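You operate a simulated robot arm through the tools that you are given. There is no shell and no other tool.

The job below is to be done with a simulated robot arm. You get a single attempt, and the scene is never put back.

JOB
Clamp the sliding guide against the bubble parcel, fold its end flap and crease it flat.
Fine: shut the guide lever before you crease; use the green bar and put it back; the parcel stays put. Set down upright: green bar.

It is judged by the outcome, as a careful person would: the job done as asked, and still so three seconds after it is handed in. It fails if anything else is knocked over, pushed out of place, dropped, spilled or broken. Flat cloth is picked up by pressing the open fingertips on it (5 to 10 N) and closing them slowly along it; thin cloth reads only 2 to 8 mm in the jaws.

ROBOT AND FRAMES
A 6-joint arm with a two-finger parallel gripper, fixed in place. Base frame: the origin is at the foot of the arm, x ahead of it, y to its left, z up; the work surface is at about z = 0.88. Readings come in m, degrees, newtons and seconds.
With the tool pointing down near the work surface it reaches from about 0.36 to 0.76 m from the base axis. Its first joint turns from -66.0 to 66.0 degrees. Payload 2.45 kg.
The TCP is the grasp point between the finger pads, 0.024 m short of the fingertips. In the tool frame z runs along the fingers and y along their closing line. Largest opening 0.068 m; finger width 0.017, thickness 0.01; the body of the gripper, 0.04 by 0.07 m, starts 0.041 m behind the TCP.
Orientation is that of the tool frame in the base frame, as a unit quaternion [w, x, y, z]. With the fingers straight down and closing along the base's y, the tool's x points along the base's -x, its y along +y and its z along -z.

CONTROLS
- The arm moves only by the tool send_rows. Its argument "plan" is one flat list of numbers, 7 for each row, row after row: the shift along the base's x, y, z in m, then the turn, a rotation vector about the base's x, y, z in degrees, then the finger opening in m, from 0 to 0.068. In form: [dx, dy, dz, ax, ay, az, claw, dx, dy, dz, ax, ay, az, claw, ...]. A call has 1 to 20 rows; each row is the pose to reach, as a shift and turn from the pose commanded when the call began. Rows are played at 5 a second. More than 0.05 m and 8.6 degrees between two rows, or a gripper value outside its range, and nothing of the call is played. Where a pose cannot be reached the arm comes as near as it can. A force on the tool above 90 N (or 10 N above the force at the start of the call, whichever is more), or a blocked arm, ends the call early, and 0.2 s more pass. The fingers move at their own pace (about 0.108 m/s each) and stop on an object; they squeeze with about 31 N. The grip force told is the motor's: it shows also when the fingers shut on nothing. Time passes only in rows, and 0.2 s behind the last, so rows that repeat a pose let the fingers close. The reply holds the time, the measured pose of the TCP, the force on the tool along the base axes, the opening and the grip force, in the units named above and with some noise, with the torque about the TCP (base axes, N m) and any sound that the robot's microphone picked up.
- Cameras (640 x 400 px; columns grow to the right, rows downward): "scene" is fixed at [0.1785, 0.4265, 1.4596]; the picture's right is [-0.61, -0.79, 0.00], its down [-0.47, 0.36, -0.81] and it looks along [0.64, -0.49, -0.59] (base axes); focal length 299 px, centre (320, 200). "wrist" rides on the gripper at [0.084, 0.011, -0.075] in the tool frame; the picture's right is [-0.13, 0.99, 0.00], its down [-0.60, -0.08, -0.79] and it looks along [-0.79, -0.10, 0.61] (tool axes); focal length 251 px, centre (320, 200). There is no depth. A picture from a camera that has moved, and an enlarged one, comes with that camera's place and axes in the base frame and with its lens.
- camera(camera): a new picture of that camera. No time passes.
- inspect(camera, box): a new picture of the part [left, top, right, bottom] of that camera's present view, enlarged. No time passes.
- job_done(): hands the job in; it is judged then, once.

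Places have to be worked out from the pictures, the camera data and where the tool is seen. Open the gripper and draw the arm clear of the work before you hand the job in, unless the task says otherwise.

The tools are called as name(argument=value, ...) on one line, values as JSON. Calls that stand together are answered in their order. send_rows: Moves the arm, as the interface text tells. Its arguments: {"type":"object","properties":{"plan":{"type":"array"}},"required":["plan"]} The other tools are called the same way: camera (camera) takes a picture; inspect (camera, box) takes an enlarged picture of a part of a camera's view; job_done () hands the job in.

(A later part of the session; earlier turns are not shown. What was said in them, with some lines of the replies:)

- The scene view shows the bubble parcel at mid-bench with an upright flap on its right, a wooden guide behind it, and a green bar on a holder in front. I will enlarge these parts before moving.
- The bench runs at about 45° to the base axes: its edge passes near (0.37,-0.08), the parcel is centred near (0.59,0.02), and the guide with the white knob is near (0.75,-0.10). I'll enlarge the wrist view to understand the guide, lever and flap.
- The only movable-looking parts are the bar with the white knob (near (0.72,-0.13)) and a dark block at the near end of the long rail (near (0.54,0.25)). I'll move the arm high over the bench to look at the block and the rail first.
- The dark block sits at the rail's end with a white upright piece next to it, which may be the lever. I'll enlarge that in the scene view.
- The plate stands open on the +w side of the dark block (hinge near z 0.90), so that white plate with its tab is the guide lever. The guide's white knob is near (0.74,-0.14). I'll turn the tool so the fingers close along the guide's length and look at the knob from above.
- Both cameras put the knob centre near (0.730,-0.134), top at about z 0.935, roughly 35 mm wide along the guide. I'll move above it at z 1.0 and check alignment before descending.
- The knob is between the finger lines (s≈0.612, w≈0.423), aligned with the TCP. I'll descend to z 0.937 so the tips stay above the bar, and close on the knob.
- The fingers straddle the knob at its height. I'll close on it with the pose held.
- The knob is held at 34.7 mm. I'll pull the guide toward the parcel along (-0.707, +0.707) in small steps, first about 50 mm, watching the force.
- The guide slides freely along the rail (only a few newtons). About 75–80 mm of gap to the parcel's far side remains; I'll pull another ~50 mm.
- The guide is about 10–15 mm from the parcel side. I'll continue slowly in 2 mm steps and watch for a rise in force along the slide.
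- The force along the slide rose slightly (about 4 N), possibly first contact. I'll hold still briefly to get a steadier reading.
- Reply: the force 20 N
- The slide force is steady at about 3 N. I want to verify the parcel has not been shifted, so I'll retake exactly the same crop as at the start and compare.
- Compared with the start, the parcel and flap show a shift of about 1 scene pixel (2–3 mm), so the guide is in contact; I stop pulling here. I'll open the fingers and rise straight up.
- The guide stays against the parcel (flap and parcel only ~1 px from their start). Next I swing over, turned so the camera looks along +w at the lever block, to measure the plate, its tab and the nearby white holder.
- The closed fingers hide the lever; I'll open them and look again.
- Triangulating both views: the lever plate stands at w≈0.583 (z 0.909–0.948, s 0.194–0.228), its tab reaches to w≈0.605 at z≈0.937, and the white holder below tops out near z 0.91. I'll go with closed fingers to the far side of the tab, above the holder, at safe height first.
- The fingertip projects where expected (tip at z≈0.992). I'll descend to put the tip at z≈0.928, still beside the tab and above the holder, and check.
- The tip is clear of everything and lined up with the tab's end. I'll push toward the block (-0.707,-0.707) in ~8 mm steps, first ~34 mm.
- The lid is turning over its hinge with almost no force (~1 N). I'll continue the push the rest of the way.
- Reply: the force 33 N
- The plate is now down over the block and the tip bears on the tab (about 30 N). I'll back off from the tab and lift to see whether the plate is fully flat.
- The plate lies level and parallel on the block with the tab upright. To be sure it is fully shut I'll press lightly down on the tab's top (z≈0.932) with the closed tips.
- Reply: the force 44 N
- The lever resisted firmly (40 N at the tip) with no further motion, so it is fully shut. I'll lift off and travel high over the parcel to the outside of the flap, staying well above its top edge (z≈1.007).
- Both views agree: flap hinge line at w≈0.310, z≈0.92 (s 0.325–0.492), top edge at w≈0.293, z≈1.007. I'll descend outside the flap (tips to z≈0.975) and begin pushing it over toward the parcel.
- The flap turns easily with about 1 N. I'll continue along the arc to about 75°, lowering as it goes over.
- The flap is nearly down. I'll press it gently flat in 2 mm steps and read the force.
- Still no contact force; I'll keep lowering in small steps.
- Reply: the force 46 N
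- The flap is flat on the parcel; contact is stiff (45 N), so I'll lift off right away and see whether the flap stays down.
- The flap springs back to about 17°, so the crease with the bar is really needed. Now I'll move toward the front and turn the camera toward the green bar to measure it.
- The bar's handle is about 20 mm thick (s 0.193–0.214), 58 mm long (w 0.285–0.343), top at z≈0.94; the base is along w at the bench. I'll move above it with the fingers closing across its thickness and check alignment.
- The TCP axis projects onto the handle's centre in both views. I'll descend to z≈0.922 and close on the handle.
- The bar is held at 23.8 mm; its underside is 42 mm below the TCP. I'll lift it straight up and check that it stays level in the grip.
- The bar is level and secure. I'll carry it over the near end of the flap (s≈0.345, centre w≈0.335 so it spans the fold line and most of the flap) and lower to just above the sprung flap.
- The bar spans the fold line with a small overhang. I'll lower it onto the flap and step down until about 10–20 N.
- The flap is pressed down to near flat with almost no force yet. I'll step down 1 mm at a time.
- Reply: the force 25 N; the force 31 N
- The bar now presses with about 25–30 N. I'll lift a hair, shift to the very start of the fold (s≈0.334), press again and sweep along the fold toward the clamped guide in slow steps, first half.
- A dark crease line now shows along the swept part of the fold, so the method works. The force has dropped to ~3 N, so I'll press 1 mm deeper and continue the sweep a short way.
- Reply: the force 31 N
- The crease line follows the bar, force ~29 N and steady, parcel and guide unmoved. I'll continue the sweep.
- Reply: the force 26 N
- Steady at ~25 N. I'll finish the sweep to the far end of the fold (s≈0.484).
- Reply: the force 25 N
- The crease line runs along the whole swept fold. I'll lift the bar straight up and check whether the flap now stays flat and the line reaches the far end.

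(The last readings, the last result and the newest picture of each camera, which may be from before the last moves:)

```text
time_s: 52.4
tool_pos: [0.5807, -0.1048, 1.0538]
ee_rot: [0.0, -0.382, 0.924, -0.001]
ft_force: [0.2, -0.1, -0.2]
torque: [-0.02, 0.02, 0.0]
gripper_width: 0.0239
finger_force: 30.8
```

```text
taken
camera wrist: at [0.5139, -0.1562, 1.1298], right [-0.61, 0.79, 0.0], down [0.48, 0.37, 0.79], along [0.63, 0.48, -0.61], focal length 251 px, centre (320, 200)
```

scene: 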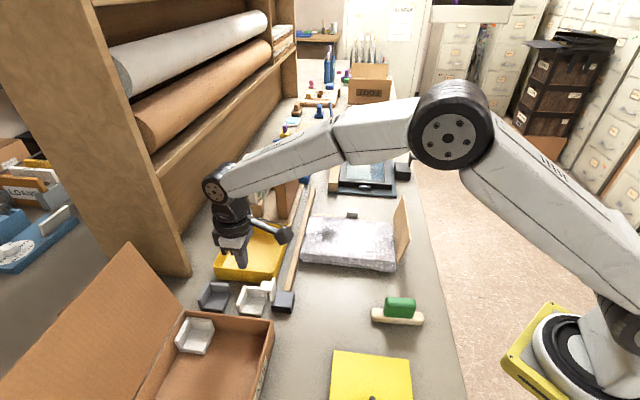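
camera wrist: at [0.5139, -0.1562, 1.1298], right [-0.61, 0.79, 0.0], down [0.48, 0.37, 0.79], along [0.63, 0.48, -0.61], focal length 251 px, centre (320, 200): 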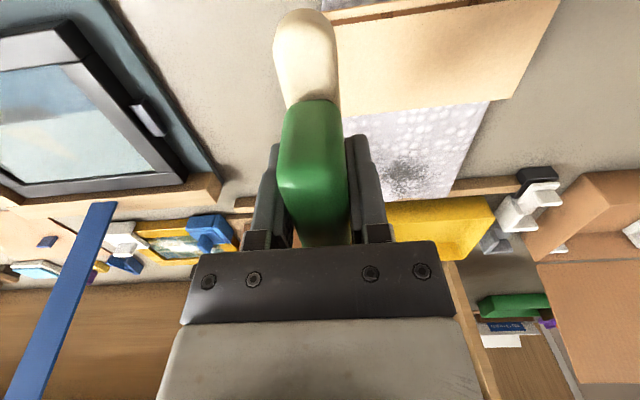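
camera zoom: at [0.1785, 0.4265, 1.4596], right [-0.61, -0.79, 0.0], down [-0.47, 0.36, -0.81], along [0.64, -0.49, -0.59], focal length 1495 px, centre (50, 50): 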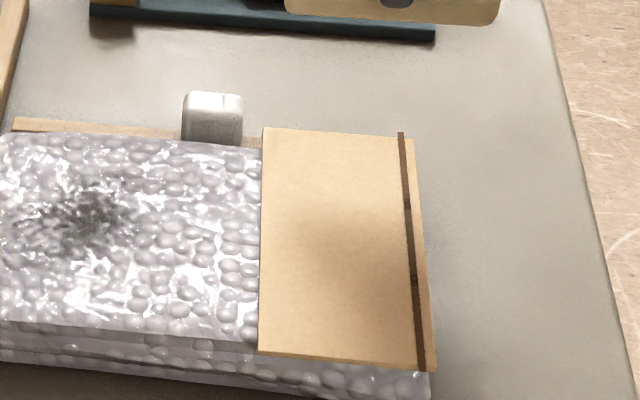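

The flap stays flat and the crease line spans its whole length. I'll take a closer look at the line for gaps before putting the bar back.

inspect(camera="scene", box=[355, 210, 403, 270])

inspect(camera="scene", box=[260, 170, 460, 295])

```text
6.67 times, centred on (379, 240) of scene
camera zoom: at [0.1785, 0.4265, 1.4596], right [-0.61, -0.79, 0.0], down [-0.47, 0.36, -0.81], along [0.64, -0.49, -0.59], focal length 1994 px, centre (-73, -67)
```

zoom: 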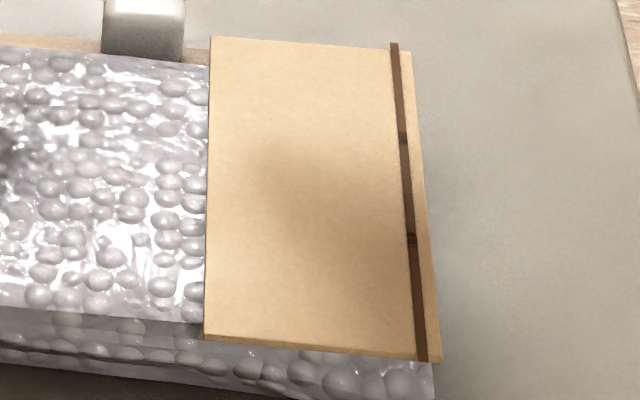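

```text
3.20 times, centred on (360, 232) of scene
camera zoom: at [0.1785, 0.4265, 1.4596], right [-0.61, -0.79, 0.0], down [-0.47, 0.36, -0.81], along [0.64, -0.49, -0.59], focal length 957 px, centre (192, 96)
```

zoom: 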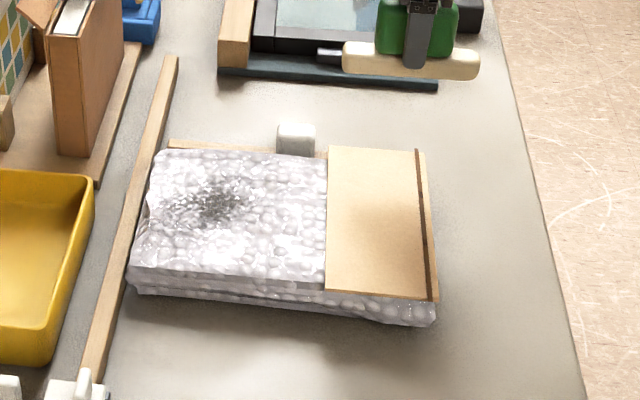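

The crease is complete and the parcel unmoved. Now I carry the bar back over its original spot (TCP (0.3659, 0.0781)) at safe height and lower to about 13 mm above the bench.

send_rows(plan=[-0.0304, 0.0262, 0, 0, 0, 0, 0.01, -0.0609, 0.0524, 0, 0, 0, 0, 0.01, -0.0913, 0.0786, 0, 0, 0, 0, 0.01, -0.1218, 0.1048, 0, 0, 0, 0, 0.01, -0.1522, 0.131, 0, 0, 0, 0, 0.01, -0.1827, 0.1572, 0, 0, 0, 0, 0.01, -0.2131, 0.1834, 0, 0, 0, 0, 0.01, -0.2131, 0.1834, -0.04, 0, 0, 0, 0.01, -0.2131, 0.1834, -0.08, 0, 0, 0, 0.01, -0.2131, 0.1834, -0.112, 0, 0, 0, 0.01, -0.2131, 0.1834, -0.119, 0, 0, 0, 0.01, -0.2131, 0.1834, -0.119, 0, 0, 0, 0.01])

inspect(camera="scene", box=[350, 275, 446, 335])

camera(camera="wrist")

```text
time_s: 55.0
tool_pos: [0.3677, 0.0785, 0.934]
ee_rot: [0.0, -0.383, 0.924, 0.001]
ft_force: [0.2, 0.0, -0.9]
torque: [0.02, -0.02, -0.01]
gripper_width: 0.0236
finger_force: 30.2
```

```text
6.67 times, centred on (398, 305) of scene
camera zoom: at [0.1785, 0.4265, 1.4596], right [-0.61, -0.79, 0.0], down [-0.47, 0.36, -0.81], along [0.64, -0.49, -0.59], focal length 1994 px, centre (-200, -500)
```

zoom: 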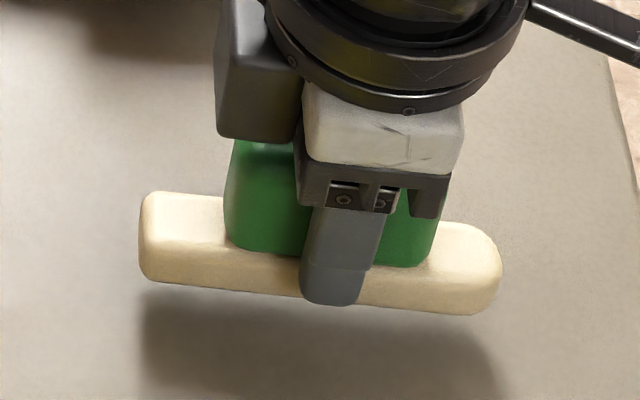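

```text
taken
camera wrist: at [0.3006, 0.0274, 1.0096], right [-0.61, 0.79, 0.0], down [0.48, 0.37, 0.79], along [0.63, 0.48, -0.61], focal length 251 px, centre (320, 200)
```

wrist: 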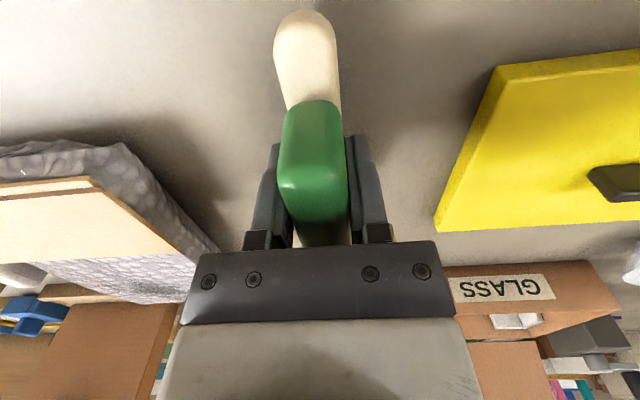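

The bar hangs level right above its original place. I'll lower it gently to contact.

send_rows(plan=[0, 0, -0.005, 0, 0, 0, 0.01, 0, 0, -0.01, 0, 0, 0, 0.01, 0, 0, -0.012, 0, 0, 0, 0.01, 0, 0, -0.013, 0, 0, 0, 0.01, 0, 0, -0.013, 0, 0, 0, 0.01])

```text
time_s: 56.2
tool_pos: [0.3677, 0.0782, 0.9217]
ee_rot: [0.0, -0.383, 0.924, 0.0]
ft_force: [0.4, 0.0, -1.9]
torque: [0.01, -0.01, 0.03]
gripper_width: 0.0237
finger_force: 31.1
```

No contact yet (the bar slid up slightly in the grip while pressing). I'll lower in half-millimetre to 1 mm steps until a small upward force shows.

send_rows(plan=[0, 0, -0.0005, 0, 0, 0, 0.01, 0, 0, -0.001, 0, 0, 0, 0.01, 0, 0, -0.001, 0, 0, 0, 0.01])

inspect(camera="scene", box=[350, 275, 446, 335])

```text
time_s: 57.0
tool_pos: [0.3671, 0.0794, 0.9202]
ee_rot: [0.0, -0.382, 0.924, 0.0]
ft_force: [0.7, -0.1, -1.1]
torque: [-0.01, 0.02, 0.03]
gripper_width: 0.0238
finger_force: 31.1
```

```text
6.67 times, centred on (398, 305) of scene
camera zoom: at [0.1785, 0.4265, 1.4596], right [-0.61, -0.79, 0.0], down [-0.47, 0.36, -0.81], along [0.64, -0.49, -0.59], focal length 1994 px, centre (-200, -500)
```

zoom: 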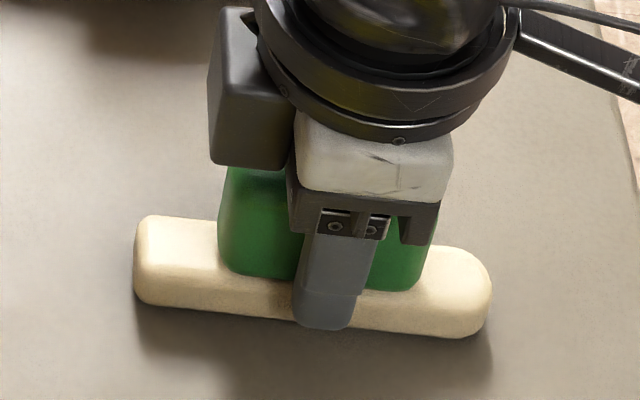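

Nearly down; continuing with 1 mm steps until contact registers.

send_rows(plan=[0, 0, -0.0005, 0, 0, 0, 0.01, 0, 0, -0.001, 0, 0, 0, 0.01, 0, 0, -0.001, 0, 0, 0, 0.01])

send_rows(plan=[0, 0, -0.0005, 0, 0, 0, 0.01, 0, 0, -0.0005, 0, 0, 0, 0.01])

```text
time_s: 57.8
tool_pos: [0.3675, 0.0792, 0.9198]
ee_rot: [0.001, -0.382, 0.924, 0.0]
ft_force: [-3.5, -2.2, 17.8]
torque: [0.66, -0.57, 0.08]
gripper_width: 0.024
finger_force: 31.3
```

```text
time_s: 58.4
tool_pos: [0.3686, 0.078, 0.9195]
ee_rot: [0.001, -0.382, 0.924, 0.0]
ft_force: [-2.2, -2.2, 30.9]
torque: [-0.05, -0.07, 0.05]
gripper_width: 0.0238
finger_force: 31.1
```

The bar is on the bench (31 N). I'll ease up 1.2 mm to unload it, then open the fingers and hold.

send_rows(plan=[0, 0, 0.0012, 0, 0, 0, 0.01, 0, 0, 0.0012, 0, 0, 0, 0.01, 0, 0, 0.0012, 0, 0, 0, 0.03, 0, 0, 0.0012, 0, 0, 0, 0.05, 0, 0, 0.0012, 0, 0, 0, 0.068, 0, 0, 0.0012, 0, 0, 0, 0.068])

inspect(camera="scene", box=[350, 275, 446, 335])

camera(camera="wrist")

```text
time_s: 59.8
tool_pos: [0.3673, 0.0776, 0.9213]
ee_rot: [0.0, -0.383, 0.924, 0.0]
ft_force: [0.0, -0.8, -0.6]
torque: [0.01, 0.01, 0.01]
gripper_width: 0.0683
finger_force: 0.1
```

```text
6.67 times, centred on (398, 305) of scene
camera zoom: at [0.1785, 0.4265, 1.4596], right [-0.61, -0.79, 0.0], down [-0.47, 0.36, -0.81], along [0.64, -0.49, -0.59], focal length 1994 px, centre (-200, -500)
```

zoom: 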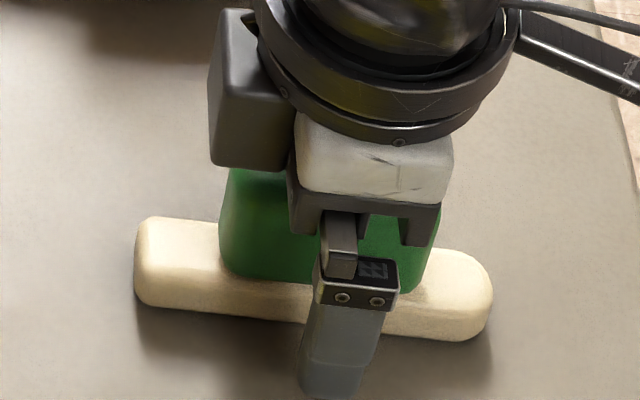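

```text
taken
camera wrist: at [0.3009, 0.0273, 0.9958], right [-0.61, 0.79, 0.0], down [0.48, 0.37, 0.79], along [0.63, 0.48, -0.61], focal length 251 px, centre (320, 200)
```

wrist: 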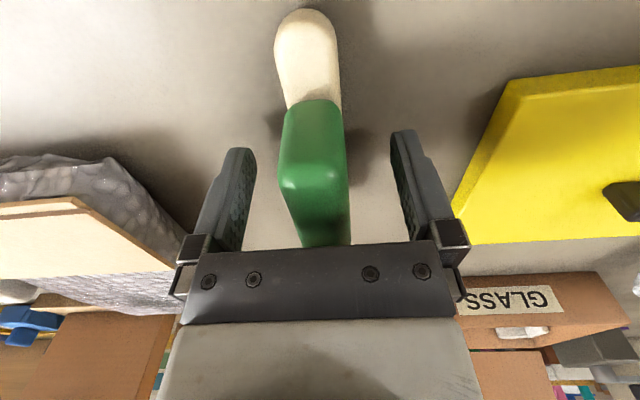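

The bar stands upright on its original spot and the fingers are clear on both sides. I'll rise straight up and withdraw the arm high.

send_rows(plan=[0, 0, 0.02, 0, 0, 0, 0.068, 0, 0, 0.06, 0, 0, 0, 0.068, 0, 0, 0.1, 0, 0, 0, 0.068, 0, 0, 0.14, 0, 0, 0, 0.068, 0, 0, 0.18, 0, 0, 0, 0.068, 0, -0.03, 0.215, 0, 0, -5, 0.068, 0.01, -0.06, 0.25, 0, 0, -10, 0.068, 0.02, -0.1, 0.27, 0, 0, -15, 0.068, 0.03, -0.14, 0.28, 0, 0, -20, 0.068, 0.04, -0.18, 0.29, 0, 0, -25, 0.068, 0.05, -0.22, 0.3, 0, 0, -30, 0.068, 0.05, -0.22, 0.3, 0, 0, -30, 0.068])

camera(camera="scene")

inspect(camera="scene", box=[260, 170, 460, 295])

inspect(camera="scene", box=[350, 280, 446, 340])

inspect(camera="scene", box=[225, 265, 305, 315])

```text
time_s: 62.4
tool_pos: [0.4175, -0.142, 1.2202]
ee_rot: [0.0, -0.13, 0.992, 0.0]
ft_force: [0.1, 0.0, 1.0]
torque: [0.0, 0.0, -0.01]
gripper_width: 0.0682
finger_force: 0.0
```

```text
taken
```

scene: 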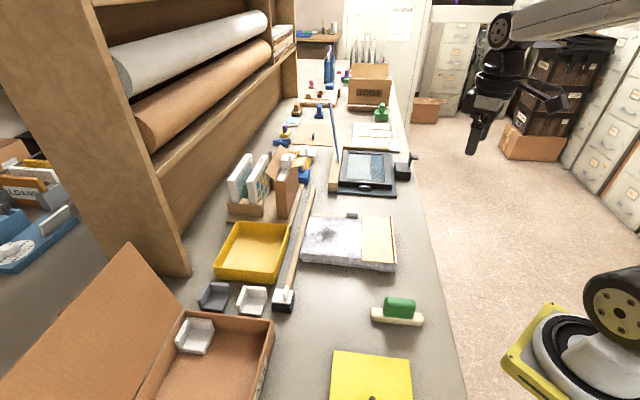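

```text
3.20 times, centred on (360, 232) of scene
camera zoom: at [0.1785, 0.4265, 1.4596], right [-0.61, -0.79, 0.0], down [-0.47, 0.36, -0.81], along [0.64, -0.49, -0.59], focal length 957 px, centre (192, 96)
```

zoom: 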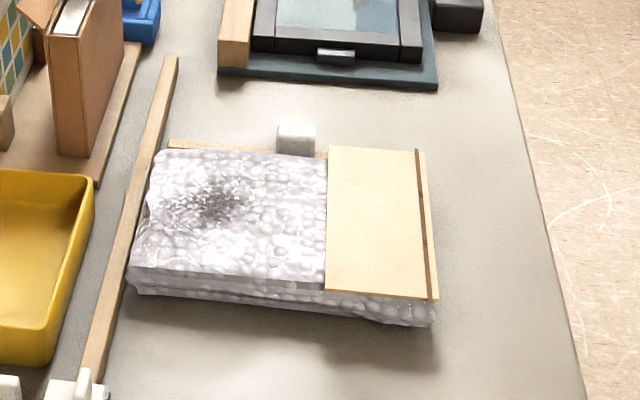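

```text
6.67 times, centred on (398, 310) of scene
camera zoom: at [0.1785, 0.4265, 1.4596], right [-0.61, -0.79, 0.0], down [-0.47, 0.36, -0.81], along [0.64, -0.49, -0.59], focal length 1994 px, centre (-200, -533)
```

zoom: 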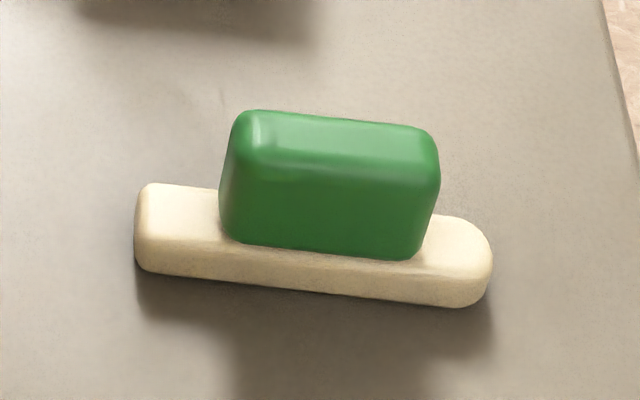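

```text
8.00 times, centred on (265, 290) of scene
camera zoom: at [0.1785, 0.4265, 1.4596], right [-0.61, -0.79, 0.0], down [-0.47, 0.36, -0.81], along [0.64, -0.49, -0.59], focal length 2392 px, centre (760, -520)
```

zoom: 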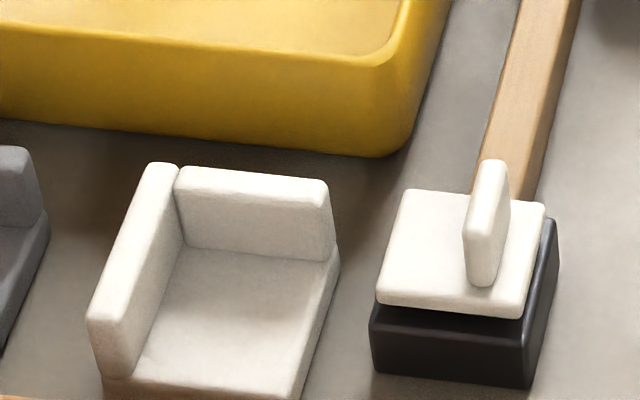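

Everything checks out. The guide is against the parcel, the lever plate is shut, and the flap is flat with a full-length crease. The green bar stands upright on its original spot, the neighbouring items are untouched, and the open gripper is well clear, so I hand the job in.

job_done()

```text
The job is handed in.
```

The job is done and handed in; I haven't been shown the judge's result.

- **Guide:** it is slid up against the bubble parcel. The contact nudged the parcel a few millimetres (about 3–4 mm, judged from the pictures) before I stopped. After that it did not move.
- **Lever:** I shut it before folding and creasing. A firm push on it gave no further movement.
- **Flap:** it sprang back after the first fold, as expected. I then ran the green bar along the whole fold at roughly 20–30 N, though it dropped to about 3 N in one stretch before I pressed deeper. The flap now lies flat with a crease line from end to end.
- **Green bar:** it is back on its original spot, upright.
- **Everything else:** the last pictures show nothing else on the bench knocked over or moved. The gripper is open and well clear.
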